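You operate a simulated robot arm through the tools that you are given. There is no shell and no other tool. Be economical: measure what you need, move in short steps, check, and stop when the job is done.

You run a simulated two-armed robot. Do the job below in one go: nothing can be reset, and whatever is moved stays where it is left.

Task
Take the cap off the tall clear jar and lay it down on the sewing bench top.

The check looks at the end state, three seconds after you hand in, the way a careful person would. Anything else that was tipped, shoved, dropped, spilled or broken makes it a failure. Lids that push on must go on centred and level and be pressed home; caps that screw on are set level and turned clockwise until they are tight.

Robot
Two 7-joint arms with two-finger grippers on one trunk, on a base that drives. Base frame: it is fixed to the floor where the robot stands at the start and does not move with it; the origin is under the middle of the robot, x ahead of it, y to its left, z up; the surface under the hand at the start is at about z = 0.8. Readings come in m, degrees, newtons and seconds.
The left shoulder is at the start at [0.107, 0.216, 1.079], the right one opposite. With the tool pointing down near the work surface each hand reaches from about 0.36 to 0.86 m from the robot's upright axis, wherever it stands, measured 20 degrees to its own side. Payload 3.18 kg a hand.
The tool frame of a hand sits at the grasp point between the pads (the TCP): z along the fingers, y along the line on which they close. The tips reach 0.03 m beyond it. The gripper opens to 0.144 m. The gripper's body begins 0.103 m behind the TCP.
Orientation is that of the tool frame in the base frame, as [roll, pitch, yaw] about the fixed x, y, z axes, in that order (R = Rz(yaw) Ry(pitch) Rx(roll)). With the fingers straight down and closing along the base's y, the tool's x points along the base's -x, its y along +y and its z along -z.

Tools
- The arms move only by the tool drive_tool. It takes "left_series", "right_series" or both (then of equal length, played together; a hand with none holds still); each is a list of rows, each a list of 3 entries, a list of its own where there are three numbers: the shift along the base's x, y, z in units of 50 mm (1.0 is 50 mm), then the turn, a rotation vector about the base's x, y, z in units of 4 degrees (1.0 is 4 degrees), then the finger opening in m, from 0 to 0.144. In form: [[[x, y, z], [wx, wy, wz], hand], ...]. A call has 1 to 10 rows; each row shifts and turns the commanded pose from where the row before left it. A call with a number of a shift or a turn outside -1 to 1 is refused whole. A row lasts 0.2 s, in which the tool goes at most 0.05 m and 8.6 degrees; a call with a longer step from one row to the next is refused whole, and so is a gripper value outside its range. Where a pose cannot be reached the arm comes as near as it can. A force on the tool above 40 N (or 10 N above the force at the start of the call, whichever is more), or a blocked arm, ends the call early, and 0.2 s more pass. The fingers move at their own pace and stop on an object; they squeeze with about 32 N. The grip force told is the motor's: it shows also when the fingers shut on nothing. Time passes only in rows, and 0.2 s behind the last, so rows that do not move let the fingers close. It gives the time, the measured TCP pose, the force on the tool (base axes), the opening and the grip force at its end, in the units of the frame above (readings bear some noise), with the torque about the TCP (base axes, N m) and any sound that the robot's microphone picked up.
- Cameras (640 x 400 px; columns grow to the right, rows downward): "scene" is now at [0.217, -0.028, 1.2773]; the picture's right is [-0.31, -0.95, 0.00], its down [-0.45, 0.15, -0.88] and it looks along [0.84, -0.28, -0.47] (base axes); focal length 235 px, centre (320, 200). "left" rides on the left gripper at [0.076, -0.016, -0.143] in its tool frame; the picture's right is [0.21, 0.98, 0.00], its down [-0.84, 0.18, -0.51] and it looks along [-0.50, 0.11, 0.86] (tool axes); focal length 218 px, centre (320, 200). "right" rides on the right gripper at [0.076, 0.016, -0.143] in its tool frame; the picture's right is [-0.21, 0.98, 0.00], its down [-0.84, -0.18, -0.51] and it looks along [-0.50, -0.11, 0.86] (tool axes); focal length 218 px, centre (320, 200). There is no depth. A picture from a camera that has moved, and an enlarged one, comes with that camera's place and axes in the base frame and with its lens.
- camera(camera): a new picture of that camera. No time passes.
- lift_body(by): slides the trunk up (or, below 0, down) by that many m; the arms and the scene camera ride with it, the base frame stays. It gives what a move gives, with no picture.
- roll_base(legs): drives the robot by 1 to 6 legs, each [ahead, left, turn to the left] in m, m and degrees, along the robot's own axes; the way and the turn of a leg run together, so that a leg with both is an arc; at most 1.5 m and 180 degrees a leg. The arms and the cameras ride along, it lands a little off, and it stops where it bumps. It gives what a move gives.
- pan_tilt(pan, tilt): turns the head with the scene camera to pan (to the left, within 80 degrees either way) and tilt (down, from -29 to 69), counted from straight ahead of the robot. It gives what a move gives.
- close_up(camera, box): a new picture of the part [left, top, right, bottom] of that camera's present view, enlarged. No time passes.
- sign_off(): hands the job in; it is judged then, once.

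Work in short steps. Places have to be worked out from the pictures, the camera data and where the tool is seen: move nearer, look again, correct. Check each grasp and each placing, and mend what went wrong. You have 120 turns and 88 pictures in all, those below and enlarged ones among them. Open the grippers and draw the arms clear of the work before you hand the job in, unless the task says otherwise; then end with one line.

The tools are called after "Call:" by a JSON object that holds its "fn" and its "kwargs". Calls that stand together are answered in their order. drive_tool: Moves the arms, as the interface text tells. Its arguments: {"type":"object","properties":{"left_series":{"type":"array","items":{"type":"array"}},"right_series":{"type":"array","items":{"type":"array"}}},"required":[]} The other tools are called the same way: lift_body (by) slides the trunk up or down; roll_base (legs) drives the base; pan_tilt (pan, tilt) turns the head that bears the scene camera; camera (camera) takes a picture; close_up (camera, box) takes an enlarged picture of a part of a camera's view; sign_off () hands the job in.

At the start:

```text
time: 0.0
left_ee_pos: [0.4931, 0.0449, 1.1755]
left_tool_rot: [179.9, 0.0, -179.9]
left_contact_force: [0.0, -0.7, 0.0]
left_torque: [-0.03, 0.02, -0.01]
left_finger_gap: 0.1441
left_finger_force: 0.0
right_ee_pos: [0.3972, -0.2966, 1.1614]
right_tool_rot: [-179.9, -0.1, -180.0]
right_contact_force: [-0.7, -0.2, 0.4]
right_torque: [-0.01, 0.02, 0.03]
right_finger_gap: 0.1441
right_finger_force: 0.0
trunk travel left (down, up): [-0.163, 0.206]
robot x, y, heading: [-0.0016, 0.0005, 0.1]
head pan, tilt: [-18.4, 28.1]
```

scene: 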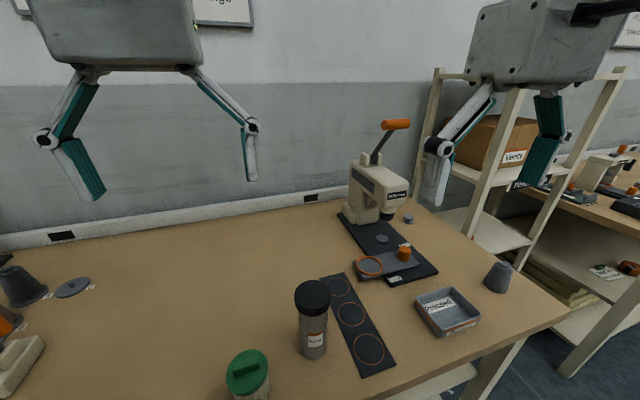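
right: 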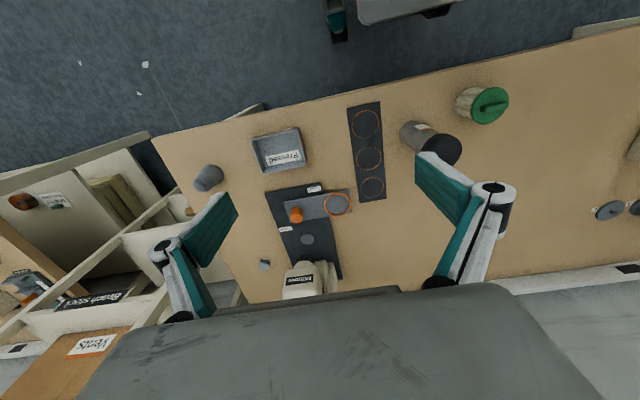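
left: 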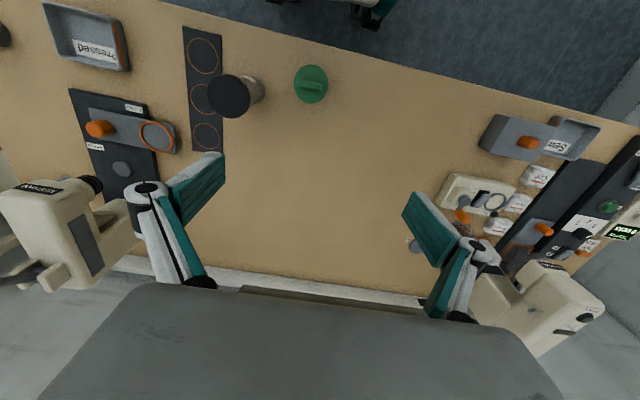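

Two capped jars stand near the front edge, one black-capped and one green-capped. I'll enlarge the view to tell which is the tall clear one and what kind of cap it has.

Call:
{"fn": "close_up", "kwargs": {"camera": "scene", "box": [200, 250, 420, 400]}}

Call:
{"fn": "pan_tilt", "kwargs": {"pan": 0, "tilt": 50}}

Call:
{"fn": "camera", "kwargs": {"camera": "scene"}}

```text
2.67 times, centred on (310, 325) of scene
camera zoom: at [0.217, -0.028, 1.2773], right [-0.31, -0.95, 0.0], down [-0.45, 0.15, -0.88], along [0.84, -0.28, -0.47], focal length 626 px, centre (347, -133)
```

zoom: 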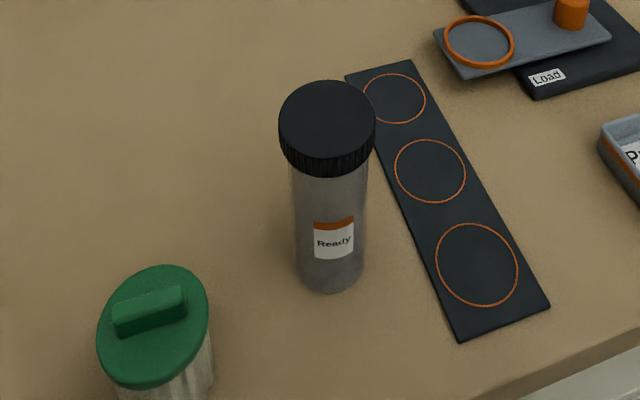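

```text
time: 0.8
left_ee_pos: [0.4927, 0.0445, 1.1757]
left_tool_rot: [180.0, 0.0, -179.9]
left_contact_force: [0.2, -0.8, 0.0]
left_torque: [-0.02, 0.0, 0.0]
left_finger_gap: 0.144
left_finger_force: 0.1
right_ee_pos: [0.3965, -0.2966, 1.1631]
right_tool_rot: [-179.9, 0.0, -180.0]
right_contact_force: [0.0, -0.1, -0.3]
right_torque: [-0.01, 0.01, 0.01]
right_finger_gap: 0.1441
right_finger_force: 0.1
trunk travel left (down, up): [-0.163, 0.206]
robot x, y, heading: [0.0011, 0.0008, 0.1]
head pan, tilt: [0.0, 50.0]
```

```text
83 pictures are left
camera scene: at [0.2075, 0.0006, 1.2448], right [0.0, -1.0, 0.0], down [-0.77, 0.0, -0.64], along [0.64, 0.0, -0.77], focal length 235 px, centre (320, 200)
```

scene: 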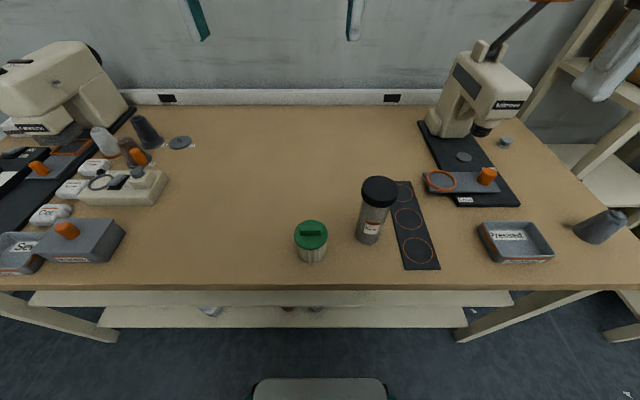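

The black-capped jar is the tall one; from both views its axis is near (0.468, -0.10), cap top about z 0.96, cap about 58 mm wide and ribbed, so probably a screw cap. I'll hold the body with the right hand and turn the cap with the left, backing the base off and right for room.

Call:
{"fn": "roll_base", "kwargs": {"legs": [[-0.18, -0.1, 0]]}}

Call:
{"fn": "camera", "kwargs": {"camera": "scene"}}

```text
time: 2.5
left_ee_pos: [0.3171, -0.0551, 1.1757]
left_tool_rot: [179.9, 0.1, -179.9]
left_contact_force: [0.2, -0.4, 0.3]
left_torque: [0.03, 0.03, -0.02]
left_finger_gap: 0.144
left_finger_force: 0.1
right_ee_pos: [0.2181, -0.3955, 1.1615]
right_tool_rot: [180.0, 0.0, 180.0]
right_contact_force: [-1.2, -0.7, 0.7]
right_torque: [-0.01, -0.02, -0.02]
right_finger_gap: 0.1441
right_finger_force: 0.1
trunk travel left (down, up): [-0.163, 0.206]
robot x, y, heading: [-0.1778, -0.1033, -0.2]
head pan, tilt: [0.0, 50.0]
```

```text
82 pictures are left
camera scene: at [0.0309, -0.0984, 1.2447], right [0.0, -1.0, 0.0], down [-0.77, 0.0, -0.64], along [0.64, 0.0, -0.77], focal length 235 px, centre (320, 200)
```

scene: 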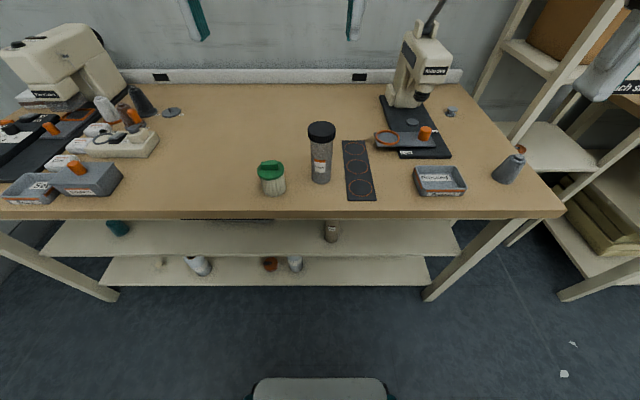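

The base is backed off and the jar stands straight ahead. Now I swing the left hand aside and tilt the right hand toward a forward, about 30° down pointing attitude.

Call:
{"fn": "drive_tool", "kwargs": {"right_series": [[[0, 0, 0], [0, -1, 0], 0.144], [[0, 0, 0], [0, -1, 0], 0.144], [[0, 0, 0], [0, -1, 0], 0.144], [[0, 0, 0], [0, -1, 0], 0.144], [[0, 0, 0], [0, -1, 0], 0.144], [[0, 0, 0], [0, -1, 0], 0.12], [[0, 0, 0], [0, -1, 0], 0.1], [[0, 0, 0], [0, -1, 0], 0.1], [[0, 0, 0], [0, -1, 0], 0.1], [[0, 0, 0], [0, -1, 0], 0.1]], "left_series": [[[0, 0.3, 0], [0, 0, 0], 0.144], [[0, 0.3, 0], [0, 0, 0], 0.144], [[0, 0.3, 0], [0, 0, 0], 0.144], [[0, 0.3, 0], [0, 0, 0], 0.144], [[0, 0.3, 0], [0, 0, 0], 0.144], [[0, 0.3, 0], [0, 0, 0], 0.144], [[0, 0.3, 0], [0, 0, 0], 0.1], [[0, 0.3, 0], [0, 0, 0], 0.1], [[0, 0.3, 0], [0, 0, 0], 0.1], [[0, 0.3, 0], [0, 0, 0], 0.1]]}}

Call:
{"fn": "drive_tool", "kwargs": {"right_series": [[[0, 0.3, -0.3], [0, -1, 0], 0.1], [[0, 0.3, -0.3], [0, -1, 0], 0.1], [[0, 0.3, -0.3], [0, -1, 0], 0.1], [[0, 0.3, -0.3], [0, -1, 0], 0.1], [[0, 0.3, -0.3], [0, -1, 0], 0.1], [[0, 0.3, -0.3], [0, 0, 1], 0.1], [[0, 0.3, -0.3], [0, 0, 1], 0.1], [[0, 0.3, -0.3], [0, 0, 1], 0.1], [[0, 0.3, -0.3], [0, 0, 1], 0.1], [[0, 0.3, -0.3], [0, 0, 1], 0.1]]}}

Call:
{"fn": "camera", "kwargs": {"camera": "right"}}

Call:
{"fn": "camera", "kwargs": {"camera": "scene"}}

```text
time: 4.7
left_ee_pos: [0.3158, 0.0962, 1.1757]
left_tool_rot: [180.0, 0.1, 180.0]
left_contact_force: [-0.3, 0.0, -0.8]
left_torque: [-0.04, -0.02, -0.03]
left_finger_gap: 0.1
left_finger_force: 0.0
right_ee_pos: [0.2182, -0.3953, 1.1627]
right_tool_rot: [179.8, 40.1, 179.8]
right_contact_force: [-0.7, -0.3, -0.8]
right_torque: [0.0, 0.01, -0.02]
right_finger_gap: 0.1
right_finger_force: 0.0
trunk travel left (down, up): [-0.163, 0.206]
robot x, y, heading: [-0.1752, -0.0979, -0.2]
head pan, tilt: [0.0, 50.0]
```

```text
time: 6.9
left_ee_pos: [0.3177, 0.0959, 1.1746]
left_tool_rot: [179.9, -0.1, -180.0]
left_contact_force: [0.2, 0.3, 0.1]
left_torque: [-0.01, 0.03, 0.0]
left_finger_gap: 0.0997
left_finger_force: 0.2
right_ee_pos: [0.2952, -0.2053, 1.1513]
right_tool_rot: [179.8, 59.8, -160.2]
right_contact_force: [0.5, 0.0, -0.4]
right_torque: [-0.01, 0.0, 0.0]
right_finger_gap: 0.1001
right_finger_force: 0.1
right hand out of reach, approached as far as the arm can: row 1, 2, 3, 4, 5, 6, 7, 8, 9, 10
trunk travel left (down, up): [-0.163, 0.206]
robot x, y, heading: [-0.1738, -0.099, 0.2]
head pan, tilt: [0.0, 50.0]
```

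```text
81 pictures are left
camera right: at [0.1374, -0.244, 1.1578], right [-0.24, 0.95, 0.18], down [0.05, -0.18, 0.98], along [0.97, 0.24, 0.0], focal length 218 px, centre (320, 200)
```

right: 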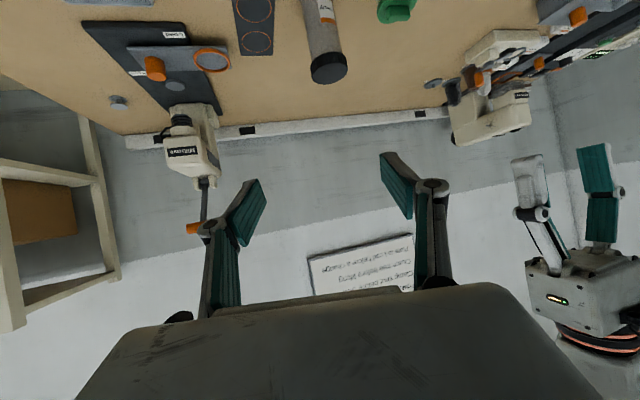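

```text
80 pictures are left
camera scene: at [0.0317, -0.098, 1.2446], right [0.0, -1.0, 0.0], down [-0.77, 0.0, -0.64], along [0.64, 0.0, -0.77], focal length 235 px, centre (320, 200)
```

scene: 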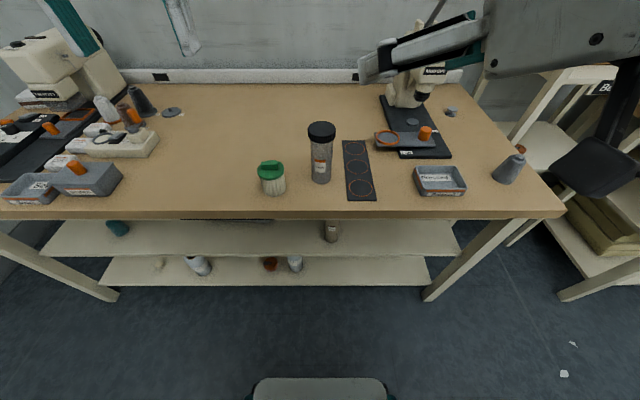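

The right hand was too near the body to reach that pose. I move it forward, staying well short of the jar, and read where it lands.

Call:
{"fn": "drive_tool", "kwargs": {"right_series": [[[0.5, 0, 0], [0, 0, 0], 0.1], [[0.5, 0, 0], [0, 0, 0], 0.1], [[0, 0, 0], [0, 0, 0], 0.1]]}}

```text
time: 7.7
left_ee_pos: [0.3164, 0.0963, 1.1766]
left_tool_rot: [179.9, 0.1, 180.0]
left_contact_force: [-0.5, 0.8, -0.1]
left_torque: [0.03, -0.04, 0.0]
left_finger_gap: 0.1001
left_finger_force: 0.1
right_ee_pos: [0.3455, -0.2066, 1.1532]
right_tool_rot: [180.0, 60.0, -160.2]
right_contact_force: [0.6, -0.4, -0.1]
right_torque: [0.0, -0.02, -0.06]
right_finger_gap: 0.0999
right_finger_force: 0.0
trunk travel left (down, up): [-0.163, 0.206]
robot x, y, heading: [-0.1758, -0.1003, -0.4]
head pan, tilt: [0.0, 50.0]
```

The pose is reachable here. I lower the hand toward the staging point in front of the jar.

Call:
{"fn": "drive_tool", "kwargs": {"right_series": [[[0, 0.2, -0.6], [0, 0, 0], 0.1], [[0, 0.2, -0.6], [0, 0, 0], 0.1], [[0, 0.2, -0.6], [0, 0, 0], 0.1], [[0, 0.2, -0.6], [0, 0, 0], 0.1], [[0, 0.2, -0.6], [0, 0, 0], 0.1], [[0, 0.2, -0.6], [0, 0, 0], 0.1], [[0, 0, 0], [0, 0, 0], 0.1]]}}

Call:
{"fn": "camera", "kwargs": {"camera": "right"}}

Call:
{"fn": "camera", "kwargs": {"camera": "scene"}}

```text
time: 9.3
left_ee_pos: [0.3179, 0.094, 1.1743]
left_tool_rot: [-180.0, -0.1, 180.0]
left_contact_force: [0.5, 0.5, 0.2]
left_torque: [0.06, 0.07, -0.02]
left_finger_gap: 0.1001
left_finger_force: 0.1
right_ee_pos: [0.3543, -0.1421, 0.974]
right_tool_rot: [179.7, 60.0, -160.4]
right_contact_force: [0.0, -0.3, -0.1]
right_torque: [0.02, -0.04, 0.03]
right_finger_gap: 0.0996
right_finger_force: 0.1
right hand out of reach, approached as far as the arm can: row 4
trunk travel left (down, up): [-0.163, 0.206]
robot x, y, heading: [-0.175, -0.0967, -0.4]
head pan, tilt: [0.0, 50.0]
```

```text
79 pictures are left
camera right: at [0.1948, -0.1813, 0.9802], right [-0.23, 0.95, 0.18], down [0.05, -0.18, 0.98], along [0.97, 0.24, 0.0], focal length 218 px, centre (320, 200)
```

right: 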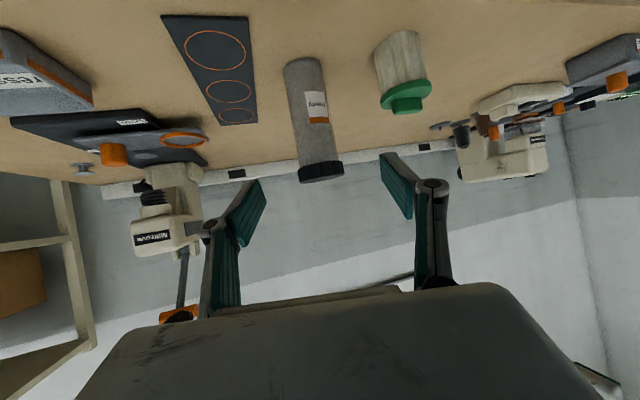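

```text
78 pictures are left
camera scene: at [0.0322, -0.0995, 1.2444], right [0.0, -1.0, 0.0], down [-0.77, 0.0, -0.64], along [0.64, 0.0, -0.77], focal length 235 px, centre (320, 200)
```

scene: 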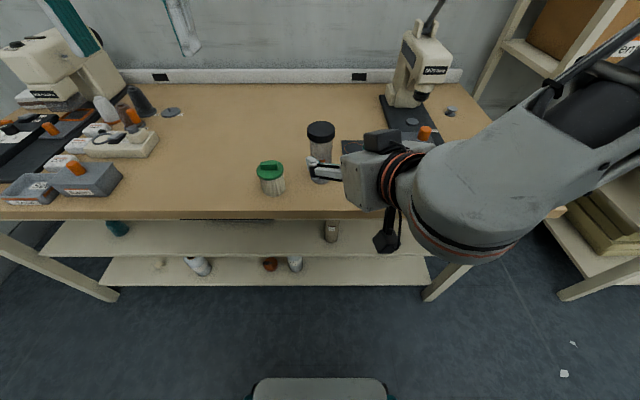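

The right wrist view gives the jar axis at about (0.467, -0.104) and the cap top at about z 0.953, agreeing with the scene views. I drop to the approach line and slide in with fingers either side of the body.

Call:
{"fn": "drive_tool", "kwargs": {"right_series": [[[0.16, 0, -0.47], [0, 0, 0], 0.1], [[0, 0, -0.47], [0, 0, 0], 0.1], [[0.53, 0.19, -0.33], [0, 0, 0], 0.1], [[0.53, 0.19, -0.0], [0, 0, 0], 0.1], [[0, 0, 0], [0, 0, 0], 0.1]]}}

Call:
{"fn": "camera", "kwargs": {"camera": "right"}}

Call:
{"fn": "camera", "kwargs": {"camera": "scene"}}

```text
time: 10.5
left_ee_pos: [0.3169, 0.0961, 1.1759]
left_tool_rot: [-180.0, -0.1, -180.0]
left_contact_force: [0.1, 0.5, 0.3]
left_torque: [-0.07, -0.02, 0.01]
left_finger_gap: 0.1
left_finger_force: 0.1
right_ee_pos: [0.3797, -0.1372, 0.9504]
right_tool_rot: [-179.3, 57.7, -160.1]
right_contact_force: [0.6, 0.6, 0.5]
right_torque: [0.02, 0.05, -0.05]
right_finger_gap: 0.0999
right_finger_force: 0.1
right hand out of reach, approached as far as the arm can: row 1, 2, 3, 4
trunk travel left (down, up): [-0.163, 0.206]
robot x, y, heading: [-0.1777, -0.0981, -0.1]
head pan, tilt: [0.0, 50.0]
```

```text
77 pictures are left
camera right: at [0.221, -0.1754, 0.9628], right [-0.22, 0.96, 0.17], down [0.08, -0.16, 0.98], along [0.97, 0.23, -0.04], focal length 218 px, centre (320, 200)
```

right: 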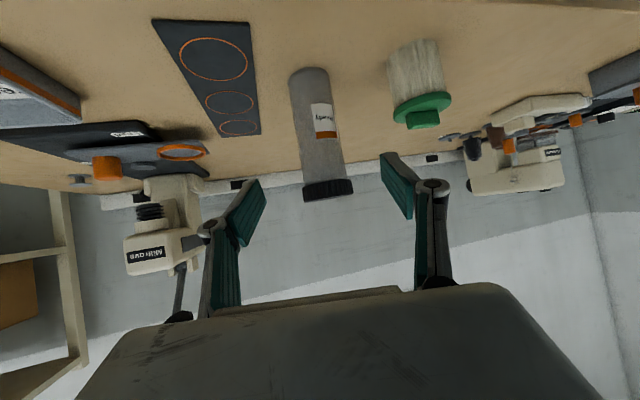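

```text
76 pictures are left
camera scene: at [0.0309, -0.097, 1.2448], right [0.0, -1.0, 0.0], down [-0.77, 0.0, -0.64], along [0.64, 0.0, -0.77], focal length 235 px, centre (320, 200)
```

scene: 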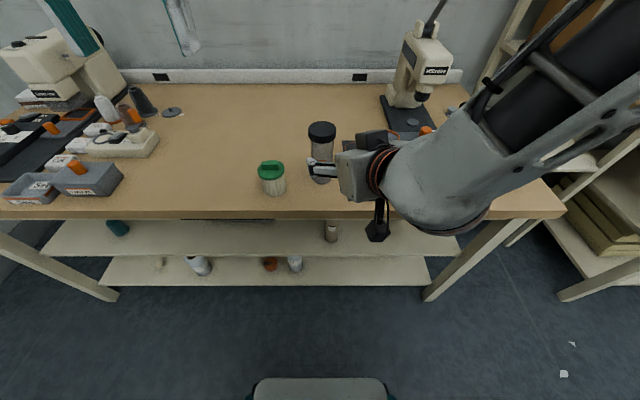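

The arm is limited in how low it can hold this attitude, so I lower the trunk 0.08 m, which carries the hand down to about z 0.87 clear in front of the jar.

Call:
{"fn": "lift_body", "kwargs": {"by": -0.08}}

Call:
{"fn": "camera", "kwargs": {"camera": "right"}}

```text
time: 11.2
left_ee_pos: [0.3249, 0.0944, 1.1144]
left_tool_rot: [180.0, -1.9, 180.0]
left_contact_force: [0.2, -0.8, 0.4]
left_torque: [0.08, -0.01, -0.02]
left_finger_gap: 0.0998
left_finger_force: 0.1
right_ee_pos: [0.3914, -0.1395, 0.8293]
right_tool_rot: [175.4, 49.5, -164.7]
right_contact_force: [1.2, -5.3, 10.9]
right_torque: [-0.67, -0.36, -0.04]
right_finger_gap: 0.1096
right_finger_force: 5.6
trunk travel left (down, up): [-0.114, 0.255]
robot x, y, heading: [-0.1747, -0.1008, -0.2]
head pan, tilt: [0.0, 50.0]
stopped: the force on the tool passed its limit at 156 N (the readings are from after the stop); the commanded pose is now the measured one
```

```text
75 pictures are left
camera right: at [0.2343, -0.1765, 0.8642], right [-0.18, 0.96, 0.21], down [0.23, -0.17, 0.96], along [0.96, 0.22, -0.19], focal length 218 px, centre (320, 200)
```

right: 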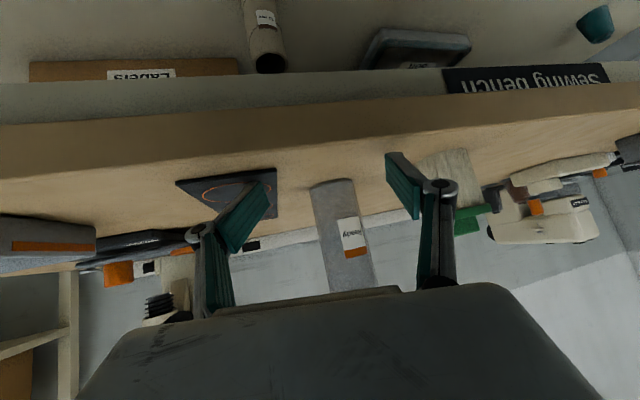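

The hand sagged further than planned and its tips touched the bench; nothing moved. I lift it 4 cm at once and look.

Call:
{"fn": "drive_tool", "kwargs": {"right_series": [[[0, 0, 0.4], [0, 0, 0], 0.1], [[0, 0, 0.4], [0, 0, 0], 0.1], [[0, 0, 0], [0, 0, 0], 0.1]]}}

Call:
{"fn": "camera", "kwargs": {"camera": "right"}}

Call:
{"fn": "camera", "kwargs": {"camera": "scene"}}

```text
time: 12.0
left_ee_pos: [0.3255, 0.0954, 1.1136]
left_tool_rot: [180.0, -1.7, 179.9]
left_contact_force: [0.2, -0.6, 0.0]
left_torque: [0.02, -0.02, 0.0]
left_finger_gap: 0.0999
left_finger_force: 0.1
right_ee_pos: [0.3881, -0.1375, 0.8671]
right_tool_rot: [175.5, 49.3, -164.3]
right_contact_force: [-0.4, 0.4, -0.8]
right_torque: [0.01, 0.0, 0.01]
right_finger_gap: 0.0999
right_finger_force: 0.0
trunk travel left (down, up): [-0.114, 0.255]
robot x, y, heading: [-0.1794, -0.0992, -0.1]
head pan, tilt: [0.0, 50.0]
```

```text
74 pictures are left
camera right: at [0.2338, -0.1749, 0.9032], right [-0.19, 0.96, 0.21], down [0.23, -0.16, 0.96], along [0.96, 0.23, -0.19], focal length 218 px, centre (320, 200)
```

right: 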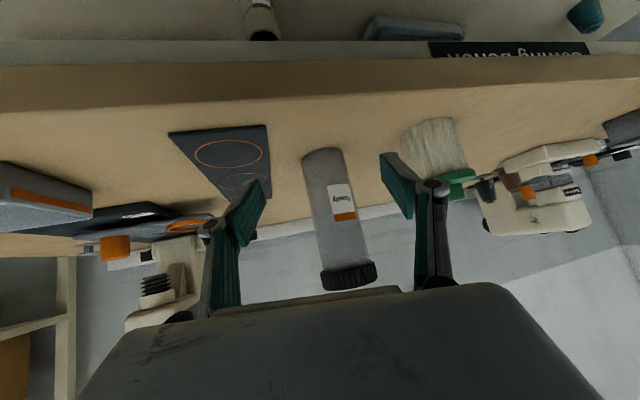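

```text
73 pictures are left
camera scene: at [0.0851, -0.0981, 1.1861], right [0.0, -1.0, 0.0], down [-0.77, 0.0, -0.64], along [0.64, 0.0, -0.77], focal length 235 px, centre (320, 200)
```

scene: 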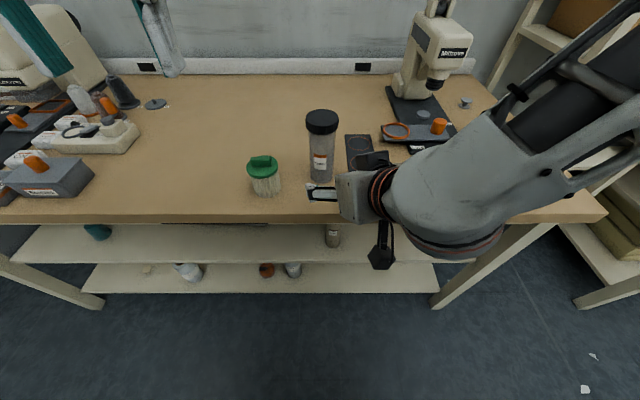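

The jar sits well between the fingers. I level the closing axis (about 4° about the pointing axis) and slide in horizontally to the jar axis, without closing yet.

Call:
{"fn": "drive_tool", "kwargs": {"right_series": [[[0, 0, 0], [-0.7, -0.2, 0.63], 0.1], [[0.4, 0.16, 0], [0, 0, 0], 0.1], [[0.4, 0.16, 0], [0, 0, 0], 0.1], [[0.4, 0.16, 0], [0, 0, 0], 0.1], [[0.36, 0.16, 0], [0, 0, 0], 0.1], [[0, 0, 0], [0, 0, 0], 0.1]]}}

Call:
{"fn": "camera", "kwargs": {"camera": "right"}}

Call:
{"fn": "camera", "kwargs": {"camera": "scene"}}

```text
time: 13.4
left_ee_pos: [0.3236, 0.0966, 1.1154]
left_tool_rot: [180.0, -1.7, 180.0]
left_contact_force: [0.1, -0.4, -0.3]
left_torque: [0.01, 0.0, 0.0]
left_finger_gap: 0.0999
left_finger_force: 0.1
right_ee_pos: [0.4659, -0.1048, 0.869]
right_tool_rot: [-180.0, 49.3, -158.5]
right_contact_force: [-0.2, 1.2, -0.8]
right_torque: [0.0, -0.01, 0.02]
right_finger_gap: 0.0999
right_finger_force: 0.0
trunk travel left (down, up): [-0.114, 0.255]
robot x, y, heading: [-0.1785, -0.0987, 0.0]
head pan, tilt: [0.0, 50.0]
```

```text
72 pictures are left
camera right: at [0.3125, -0.1473, 0.905], right [-0.23, 0.96, 0.16], down [0.22, -0.11, 0.97], along [0.95, 0.26, -0.19], focal length 218 px, centre (320, 200)
```

right: 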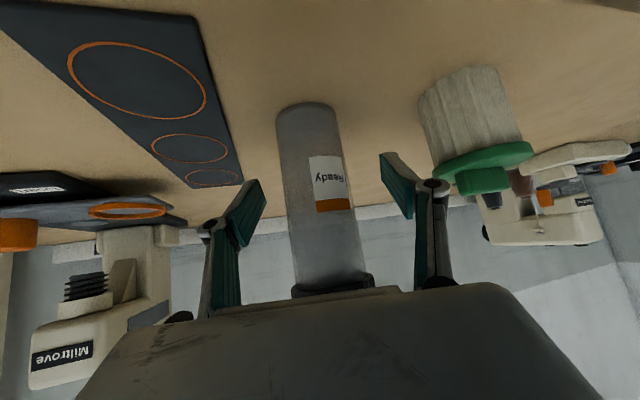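

```text
71 pictures are left
camera scene: at [0.0842, -0.0982, 1.1865], right [0.0, -1.0, 0.0], down [-0.77, 0.0, -0.64], along [0.64, 0.0, -0.77], focal length 235 px, centre (320, 200)
```

scene: 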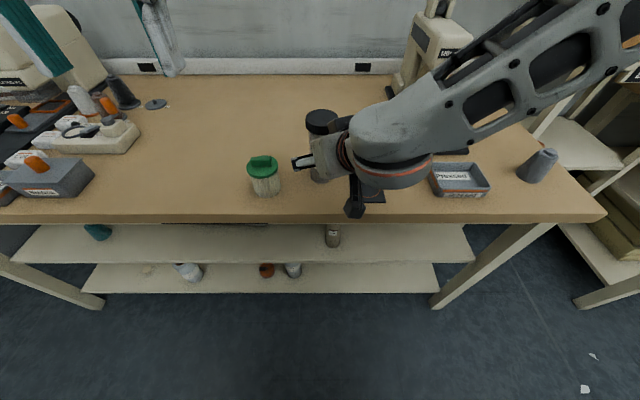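

The jar axis appears about 6 mm to the right-of-image side of the grasp centre. I shift 5 mm that way to centre, then close gently in stages.

Call:
{"fn": "drive_tool", "kwargs": {"right_series": [[[-0.03, 0.11, 0], [0, 0, 0], 0.1], [[0, 0, 0], [0, 0, 0], 0.075], [[0, 0, 0], [0, 0, 0], 0.06]]}}

Call:
{"fn": "camera", "kwargs": {"camera": "right"}}

```text
time: 14.2
left_ee_pos: [0.3257, 0.0957, 1.1156]
left_tool_rot: [180.0, -1.7, -179.9]
left_contact_force: [-0.1, 0.2, -0.2]
left_torque: [0.0, 0.0, -0.02]
left_finger_gap: 0.0996
left_finger_force: 0.0
right_ee_pos: [0.4643, -0.1001, 0.8685]
right_tool_rot: [179.9, 49.3, -158.6]
right_contact_force: [0.0, 0.2, 0.2]
right_torque: [0.01, 0.0, 0.0]
right_finger_gap: 0.0604
right_finger_force: 0.1
trunk travel left (down, up): [-0.114, 0.255]
robot x, y, heading: [-0.1791, -0.0985, -0.1]
head pan, tilt: [0.0, 50.0]
```

```text
70 pictures are left
camera right: at [0.3108, -0.1424, 0.9044], right [-0.23, 0.96, 0.16], down [0.22, -0.11, 0.97], along [0.95, 0.26, -0.19], focal length 218 px, centre (320, 200)
```

right: 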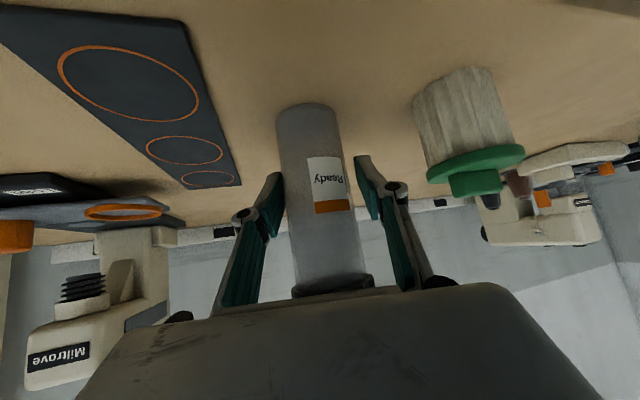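

Well centred with no contact. Close onto the body.

Call:
{"fn": "drive_tool", "kwargs": {"right_series": [[[0, 0, 0], [0, 0, 0], 0.045], [[0, 0, 0], [0, 0, 0], 0.03], [[0, 0, 0], [0, 0, 0], 0.03]]}}

Call:
{"fn": "camera", "kwargs": {"camera": "right"}}

Call:
{"fn": "close_up", "kwargs": {"camera": "scene", "box": [240, 90, 420, 220]}}

```text
time: 15.0
left_ee_pos: [0.3241, 0.0954, 1.1163]
left_tool_rot: [-179.9, -1.7, 180.0]
left_contact_force: [0.7, -0.5, -0.6]
left_torque: [0.01, 0.01, 0.0]
left_finger_gap: 0.0999
left_finger_force: 0.0
right_ee_pos: [0.4654, -0.0997, 0.8677]
right_tool_rot: [179.9, 49.1, -158.5]
right_contact_force: [-0.6, -0.6, 0.0]
right_torque: [0.05, 0.03, -0.02]
right_finger_gap: 0.0523
right_finger_force: 32.0
trunk travel left (down, up): [-0.114, 0.255]
robot x, y, heading: [-0.1752, -0.0982, -0.3]
head pan, tilt: [0.0, 50.0]
```

```text
69 pictures are left
camera right: at [0.3106, -0.1422, 0.9044], right [-0.23, 0.96, 0.16], down [0.22, -0.11, 0.97], along [0.95, 0.26, -0.19], focal length 218 px, centre (320, 200)
```

right: 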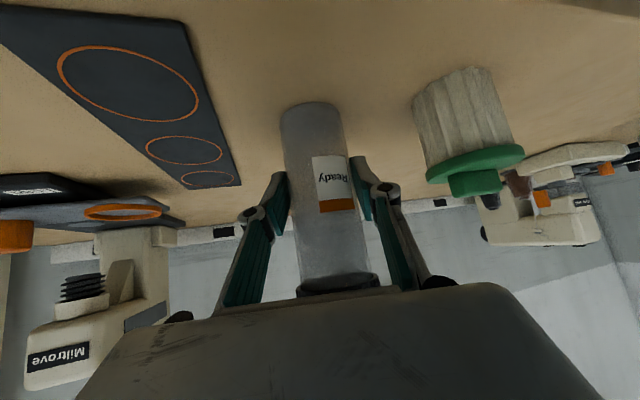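

```text
3.08 times, centred on (330, 155) of scene
camera zoom: at [0.0845, -0.0982, 1.1864], right [0.0, -1.0, 0.0], down [-0.77, 0.0, -0.64], along [0.64, 0.0, -0.77], focal length 722 px, centre (289, 338)
```

zoom: 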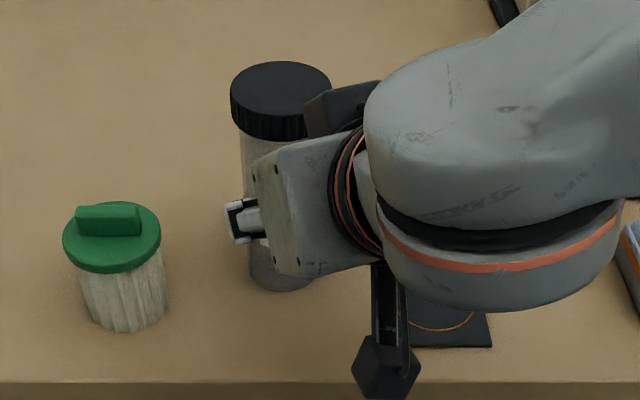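

Jar held (52 mm, 32 N). I bring the left hand over the cap at a safe height: forward first, then toward the jar, correcting its small tilt, and look through its camera.

Call:
{"fn": "drive_tool", "kwargs": {"left_series": [[[0.72, 0, 0], [0, -0.43, 0], 0.1], [[0.72, 0, 0], [0, 0, 0], 0.1], [[0.72, 0, 0], [0, 0, 0], 0.1], [[0.72, 0, 0], [0, 0, 0], 0.1], [[0, -0.7, 0], [0, 0, 0], 0.1], [[0, -0.7, 0], [0, 0, 0], 0.1], [[0, -0.7, 0], [0, 0, 0], 0.1], [[0, -0.7, 0], [0, 0, 0], 0.1], [[0, 0, 0], [0, 0, 0], 0.1]]}}

Call:
{"fn": "camera", "kwargs": {"camera": "left"}}

Call:
{"fn": "camera", "kwargs": {"camera": "scene"}}

```text
time: 17.0
left_ee_pos: [0.3961, -0.0438, 1.1155]
left_tool_rot: [-180.0, -0.1, 180.0]
left_contact_force: [0.8, 0.7, 0.3]
left_torque: [0.0, 0.02, 0.01]
left_finger_gap: 0.0997
left_finger_force: 0.1
left hand out of reach, approached as far as the arm can: row 3, 4
right_ee_pos: [0.4649, -0.0995, 0.8682]
right_tool_rot: [180.0, 49.3, -158.4]
right_contact_force: [-0.7, 0.5, 0.6]
right_torque: [0.08, 0.02, 0.0]
right_finger_gap: 0.0525
right_finger_force: 31.5
trunk travel left (down, up): [-0.114, 0.255]
robot x, y, heading: [-0.173, -0.0982, -0.0]
head pan, tilt: [0.0, 50.0]
```

```text
67 pictures are left
camera left: at [0.3177, -0.062, 1.2599], right [-0.21, 0.98, 0.0], down [0.84, 0.18, 0.51], along [0.5, 0.11, -0.86], focal length 218 px, centre (320, 200)
```

left: 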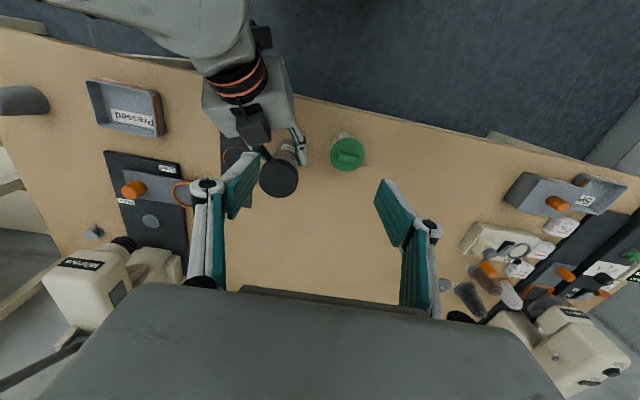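

```text
66 pictures are left
camera scene: at [0.0845, -0.0979, 1.1864], right [0.0, -1.0, 0.0], down [-0.77, 0.0, -0.64], along [0.64, 0.0, -0.77], focal length 235 px, centre (320, 200)
```

scene: 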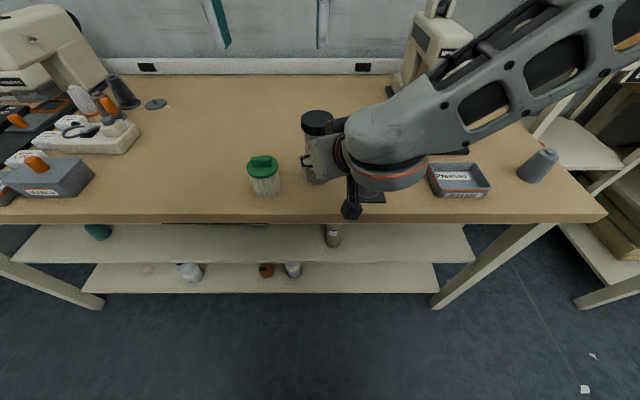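

From the left camera the cap centre is at about (0.470, -0.093). I move above it, slightly lower, and pre-turn the hand 20° clockwise to leave room for unscrewing.

Call:
{"fn": "drive_tool", "kwargs": {"left_series": [[[0.3, -0.2, -0.1], [0, 0, -1], 0.1], [[0.3, -0.2, -0.1], [0, 0, -1], 0.1], [[0.3, -0.2, -0.1], [0, 0, -1], 0.1], [[0.3, -0.2, -0.1], [0, 0, -1], 0.1], [[0.28, -0.18, -0.1], [0, 0, -1], 0.1], [[0, 0, -0.1], [0, 0, 0], 0.1], [[0, 0, 0], [0, 0, 0], 0.1]]}}

Call:
{"fn": "camera", "kwargs": {"camera": "left"}}

Call:
{"fn": "camera", "kwargs": {"camera": "scene"}}

```text
time: 18.6
left_ee_pos: [0.4169, -0.06, 1.102]
left_tool_rot: [180.0, 0.0, 174.0]
left_contact_force: [0.1, 0.3, -0.1]
left_torque: [-0.02, -0.02, 0.0]
left_finger_gap: 0.0998
left_finger_force: 0.0
left hand out of reach, approached as far as the arm can: row 2, 3, 4, 5
right_ee_pos: [0.4643, -0.1002, 0.8688]
right_tool_rot: [179.9, 49.2, -158.6]
right_contact_force: [0.3, -0.2, 0.6]
right_torque: [0.0, 0.0, -0.01]
right_finger_gap: 0.0524
right_finger_force: 32.1
trunk travel left (down, up): [-0.114, 0.255]
robot x, y, heading: [-0.1772, -0.0994, 0.0]
head pan, tilt: [0.0, 50.0]
```

```text
65 pictures are left
camera left: at [0.338, -0.0683, 1.2468], right [-0.11, 0.99, 0.0], down [0.86, 0.09, 0.51], along [0.51, 0.05, -0.86], focal length 218 px, centre (320, 200)
```

left: 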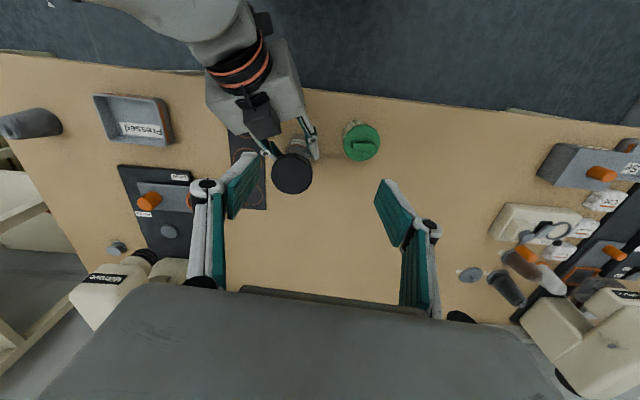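

```text
64 pictures are left
camera scene: at [0.0845, -0.0982, 1.1864], right [0.0, -1.0, 0.0], down [-0.77, 0.0, -0.64], along [0.64, 0.0, -0.77], focal length 235 px, centre (320, 200)
```

scene: 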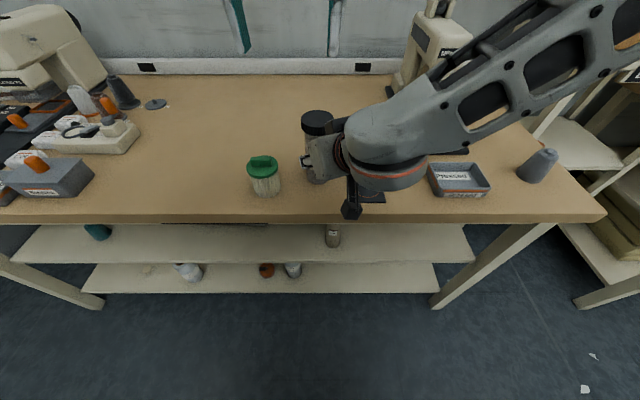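

The left arm can't reach that far forward at this height, but it reaches further lower down. I step away from the right wrist in +y, go lower, then forward.

Call:
{"fn": "drive_tool", "kwargs": {"left_series": [[[0, 0.8, 0], [0, 0, 0], 0.1], [[0, 0, -0.5], [0, 0, 0], 0.1], [[0, 0, -0.5], [0, 0, 0], 0.1], [[0.35, 0, -0.3], [0, 0, 0], 0.1], [[0.35, 0, 0], [0, 0, 0], 0.1], [[0.35, 0, 0], [0, 0, 0], 0.1], [[0, 0, 0], [0, 0, 0], 0.1]]}}

```text
time: 20.2
left_ee_pos: [0.4687, -0.0185, 1.0377]
left_tool_rot: [-180.0, 0.0, 174.0]
left_contact_force: [-0.7, -0.1, 0.7]
left_torque: [-0.02, -0.01, -0.02]
left_finger_gap: 0.0999
left_finger_force: 0.0
right_ee_pos: [0.4646, -0.1003, 0.8681]
right_tool_rot: [179.9, 49.2, -158.4]
right_contact_force: [0.1, 0.8, 1.2]
right_torque: [0.12, -0.02, 0.02]
right_finger_gap: 0.0521
right_finger_force: 31.8
trunk travel left (down, up): [-0.114, 0.255]
robot x, y, heading: [-0.1726, -0.0982, -0.3]
head pan, tilt: [0.0, 50.0]
```

It reached (0.469, -0.019, 1.038). Now sideways over the cap (tips 5 cm above it) and look.

Call:
{"fn": "drive_tool", "kwargs": {"left_series": [[[0, -0.5, 0], [0, 0, 0], 0.1], [[0, -0.5, 0], [0, 0, 0], 0.1], [[0, -0.5, 0], [0, 0, 0], 0.1], [[0, 0, 0], [0, 0, 0], 0.1]]}}

Call:
{"fn": "camera", "kwargs": {"camera": "left"}}

Call:
{"fn": "close_up", "kwargs": {"camera": "scene", "box": [220, 20, 460, 220]}}

```text
time: 21.2
left_ee_pos: [0.4704, -0.0956, 1.0367]
left_tool_rot: [180.0, -0.1, 174.0]
left_contact_force: [-0.2, 0.1, -0.5]
left_torque: [-0.01, -0.01, 0.02]
left_finger_gap: 0.0997
left_finger_force: 0.0
right_ee_pos: [0.4641, -0.1002, 0.8679]
right_tool_rot: [179.9, 49.2, -158.5]
right_contact_force: [-0.1, 1.5, 0.2]
right_torque: [0.12, -0.03, 0.03]
right_finger_gap: 0.0524
right_finger_force: 31.9
trunk travel left (down, up): [-0.114, 0.255]
robot x, y, heading: [-0.179, -0.0973, -0.1]
head pan, tilt: [0.0, 50.0]
```

```text
63 pictures are left
camera left: at [0.3903, -0.1048, 1.1806], right [-0.11, 0.99, 0.0], down [0.86, 0.09, 0.51], along [0.5, 0.05, -0.86], focal length 218 px, centre (320, 200)
```

left: 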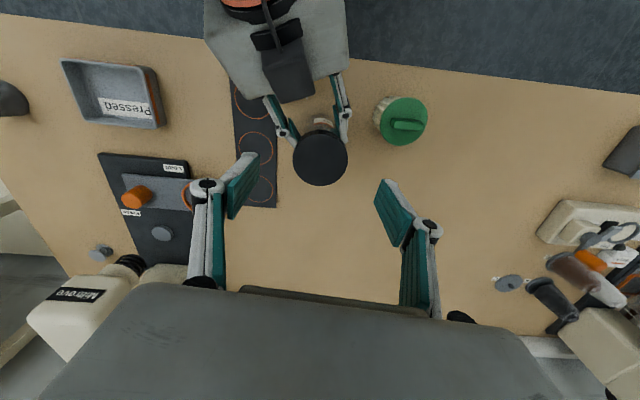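

```text
2.00 times, centred on (340, 120) of scene
camera zoom: at [0.0845, -0.098, 1.1864], right [0.0, -1.0, 0.0], down [-0.77, 0.0, -0.64], along [0.64, 0.0, -0.77], focal length 469 px, centre (280, 360)
```

zoom: 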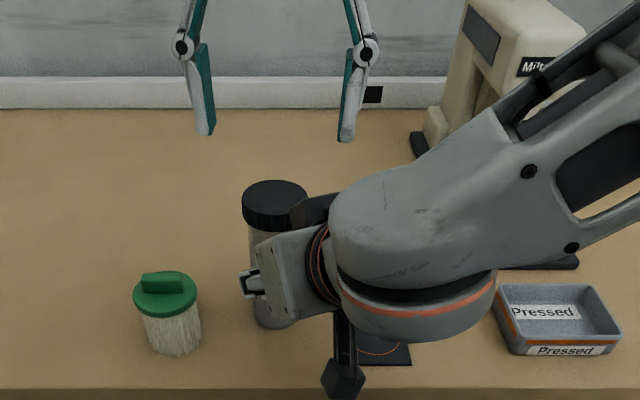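

The cap centre reads (0.470, -0.097), within 2 mm of the left hand's axis. I descend to put the tips about level with the cap's lower rim.

Call:
{"fn": "drive_tool", "kwargs": {"left_series": [[[0, 0, -0.3], [0, 0, 0], 0.09], [[0, 0, -0.3], [0, 0, 0], 0.09], [[0, 0, -0.3], [0, 0, 0], 0.09], [[0, 0, -0.3], [0, 0, 0], 0.09], [[0, 0, -0.3], [0, 0, 0], 0.09], [[0, 0, 0], [0, 0, 0], 0.08]]}}

Call:
{"fn": "camera", "kwargs": {"camera": "left"}}

Call:
{"fn": "close_up", "kwargs": {"camera": "scene", "box": [240, 60, 420, 220]}}

```text
time: 22.6
left_ee_pos: [0.47, -0.0946, 0.9632]
left_tool_rot: [180.0, -0.1, 174.0]
left_contact_force: [0.3, 0.1, 1.0]
left_torque: [-0.03, -0.02, 0.0]
left_finger_gap: 0.0803
left_finger_force: 0.1
right_ee_pos: [0.4641, -0.0991, 0.8683]
right_tool_rot: [179.8, 49.2, -158.5]
right_contact_force: [0.4, 0.4, 1.0]
right_torque: [0.08, -0.01, -0.01]
right_finger_gap: 0.0522
right_finger_force: 31.4
trunk travel left (down, up): [-0.114, 0.255]
robot x, y, heading: [-0.1767, -0.099, -0.2]
head pan, tilt: [0.0, 50.0]
```

```text
61 pictures are left
camera left: at [0.3907, -0.1038, 1.1064], right [-0.11, 0.99, 0.0], down [0.86, 0.09, 0.51], along [0.5, 0.05, -0.86], focal length 218 px, centre (320, 200)
```

left: 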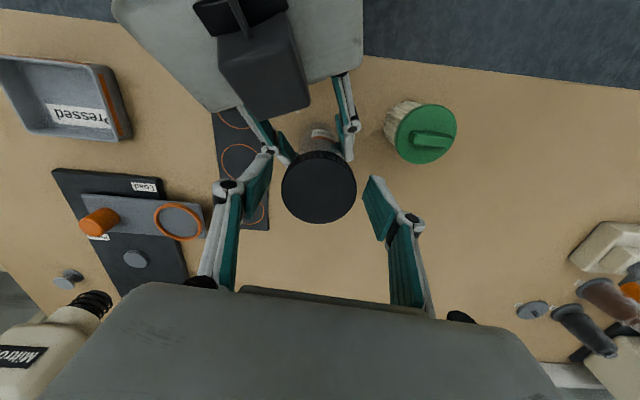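

```text
2.50 times, centred on (330, 140) of scene
camera zoom: at [0.0845, -0.0982, 1.1864], right [0.0, -1.0, 0.0], down [-0.77, 0.0, -0.64], along [0.64, 0.0, -0.77], focal length 586 px, centre (295, 350)
```

zoom: 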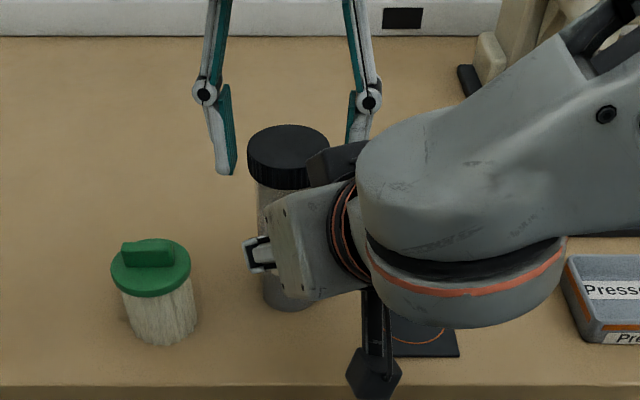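

Cap is centred between the pads. Close the left fingers on it.

Call:
{"fn": "drive_tool", "kwargs": {"left_series": [[[0, 0, -0.06], [0, 0, 0], 0.065], [[0, 0, 0], [0, 0, 0], 0.045], [[0, 0, 0], [0, 0, 0], 0.045]]}}

Call:
{"fn": "camera", "kwargs": {"camera": "left"}}

```text
time: 23.4
left_ee_pos: [0.4698, -0.0941, 0.9602]
left_tool_rot: [-179.9, -0.1, 174.0]
left_contact_force: [-1.3, 1.4, 2.2]
left_torque: [0.07, 0.03, 0.06]
left_finger_gap: 0.0582
left_finger_force: 31.6
right_ee_pos: [0.4647, -0.1002, 0.8674]
right_tool_rot: [180.0, 49.2, -158.6]
right_contact_force: [1.4, -0.6, 0.3]
right_torque: [0.08, -0.01, -0.09]
right_finger_gap: 0.0523
right_finger_force: 31.7
trunk travel left (down, up): [-0.114, 0.255]
robot x, y, heading: [-0.1769, -0.0979, -0.2]
head pan, tilt: [0.0, 50.0]
```

```text
59 pictures are left
camera left: at [0.3904, -0.1034, 1.1039], right [-0.11, 0.99, 0.0], down [0.86, 0.09, 0.51], along [0.51, 0.05, -0.86], focal length 218 px, centre (320, 200)
```

left: 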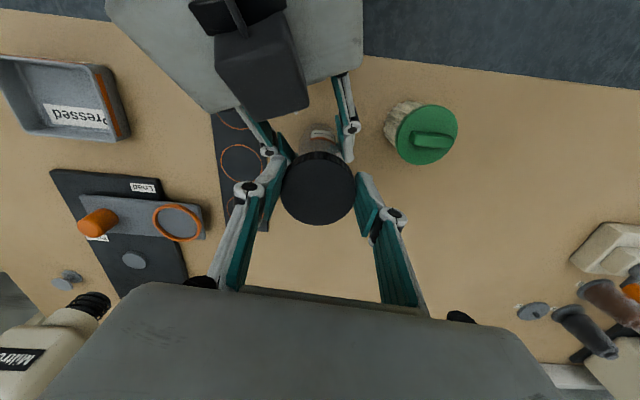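

Cap gripped (58 mm, 32 N). I turn it counter-clockwise 20° as a test and read the torque.

Call:
{"fn": "drive_tool", "kwargs": {"left_series": [[[0, 0, 0], [0, 0, 1], 0.045], [[0, 0, 0], [0, 0, 1], 0.045], [[0, 0, 0], [0, 0, 1], 0.045], [[0, 0, 0], [0, 0, 1], 0.045], [[0, 0, 0], [0, 0, 1], 0.045]]}}

Call:
{"fn": "camera", "kwargs": {"camera": "right"}}

```text
time: 24.6
left_ee_pos: [0.4705, -0.0932, 0.9593]
left_tool_rot: [180.0, 0.1, -165.9]
left_contact_force: [4.9, -6.3, 1.7]
left_torque: [-0.21, -0.05, -0.06]
left_finger_gap: 0.0583
left_finger_force: 31.9
right_ee_pos: [0.464, -0.1, 0.8691]
right_tool_rot: [-180.0, 49.3, -158.3]
right_contact_force: [-4.7, 8.6, -0.3]
right_torque: [-0.39, -0.42, 0.16]
right_finger_gap: 0.052
right_finger_force: 32.2
trunk travel left (down, up): [-0.114, 0.255]
robot x, y, heading: [-0.1763, -0.099, -0.0]
head pan, tilt: [0.0, 50.0]
```

```text
58 pictures are left
camera right: at [0.31, -0.1419, 0.9044], right [-0.24, 0.96, 0.16], down [0.22, -0.11, 0.97], along [0.95, 0.26, -0.19], focal length 218 px, centre (320, 200)
```

right: 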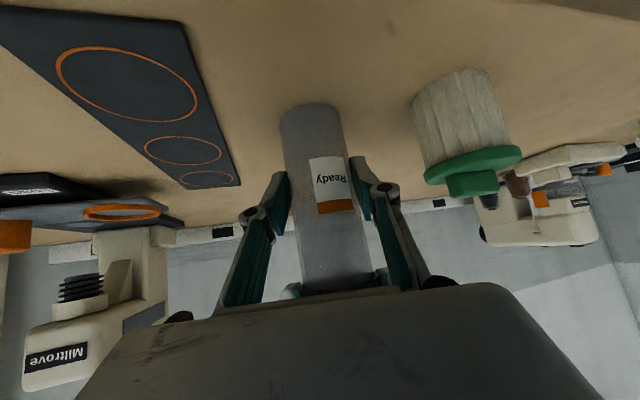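

Jar didn't spin, torque is small, and the cap hand turned 20°. Continue another 40° counter-clockwise.

Call:
{"fn": "drive_tool", "kwargs": {"left_series": [[[0, 0, 0], [0, 0, 1], 0.045], [[0, 0, 0], [0, 0, 1], 0.045], [[0, 0, 0], [0, 0, 1], 0.045], [[0, 0, 0], [0, 0, 1], 0.045], [[0, 0, 0], [0, 0, 1], 0.045], [[0, 0, 0], [0, 0, 1], 0.045], [[0, 0, 0], [0, 0, 1], 0.045], [[0, 0, 0], [0, 0, 1], 0.045], [[0, 0, 0], [0, 0, 1], 0.045], [[0, 0, 0], [0, 0, 1], 0.045]]}}

Call:
{"fn": "camera", "kwargs": {"camera": "left"}}

```text
time: 26.8
left_ee_pos: [0.4702, -0.094, 0.9623]
left_tool_rot: [-179.7, -0.1, -126.0]
left_contact_force: [15.9, -22.2, 7.4]
left_torque: [-0.99, -0.18, -0.22]
left_finger_gap: 0.0583
left_finger_force: 32.0
right_ee_pos: [0.4631, -0.0974, 0.8682]
right_tool_rot: [179.8, 49.1, -158.1]
right_contact_force: [-15.4, 24.5, -3.9]
right_torque: [-0.92, -1.08, 0.44]
right_finger_gap: 0.0516
right_finger_force: 31.9
trunk travel left (down, up): [-0.114, 0.255]
robot x, y, heading: [-0.1764, -0.0964, -0.2]
head pan, tilt: [0.0, 50.0]
```

```text
57 pictures are left
camera left: at [0.4363, -0.1661, 1.1046], right [-0.91, 0.41, 0.0], down [0.35, 0.79, 0.51], along [0.21, 0.46, -0.86], focal length 218 px, centre (320, 200)
```

left: 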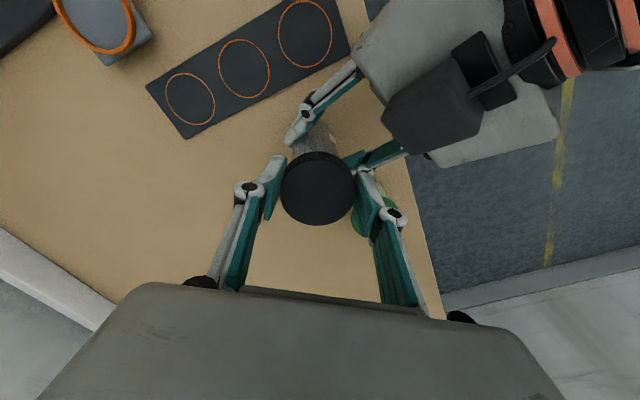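

Sideways load is building (about 27 N), so the grip is off the cap's turning axis or a finger is brushing the other gripper. I loosen the left fingers slightly to unload and look closely.

Call:
{"fn": "drive_tool", "kwargs": {"left_series": [[[0, 0, 0], [0, 0, 0], 0.066], [[0, 0, 0], [0, 0, 0], 0.066]]}}

Call:
{"fn": "close_up", "kwargs": {"camera": "left", "box": [200, 80, 440, 260]}}

Call:
{"fn": "close_up", "kwargs": {"camera": "scene", "box": [240, 60, 400, 190]}}

```text
time: 27.4
left_ee_pos: [0.4695, -0.0943, 0.9595]
left_tool_rot: [179.9, 0.0, -126.0]
left_contact_force: [9.1, -2.6, -0.6]
left_torque: [-0.02, -0.2, 0.0]
left_finger_gap: 0.071
left_finger_force: 4.2
right_ee_pos: [0.4656, -0.1008, 0.8678]
right_tool_rot: [179.9, 49.2, -158.8]
right_contact_force: [-7.6, 1.8, 0.6]
right_torque: [-0.23, -0.52, 0.06]
right_finger_gap: 0.0513
right_finger_force: 31.8
trunk travel left (down, up): [-0.114, 0.255]
robot x, y, heading: [-0.1742, -0.0993, -0.1]
head pan, tilt: [0.0, 50.0]
```

```text
2.22 times, centred on (320, 170) of left
camera zoom: at [0.4366, -0.1659, 1.1027], right [-0.91, 0.4, 0.0], down [0.35, 0.79, 0.51], along [0.2, 0.47, -0.86], focal length 485 px, centre (320, 267)
```

zoom: 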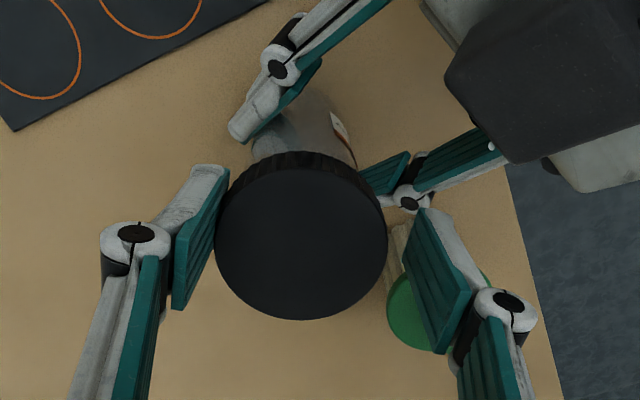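

```text
3.08 times, centred on (320, 125) of scene
camera zoom: at [0.0846, -0.0983, 1.1863], right [0.0, -1.0, 0.0], down [-0.77, 0.0, -0.64], along [0.64, 0.0, -0.77], focal length 722 px, centre (320, 431)
```

zoom: 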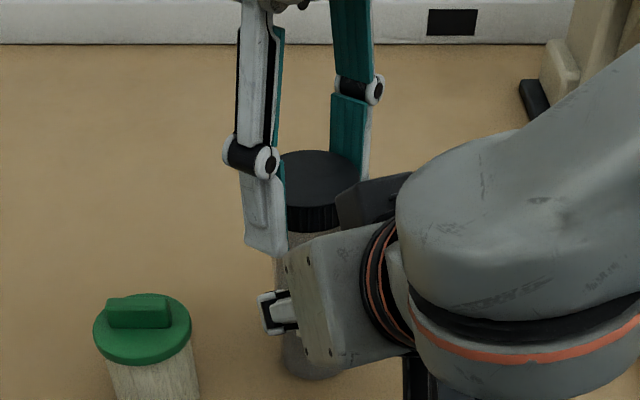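

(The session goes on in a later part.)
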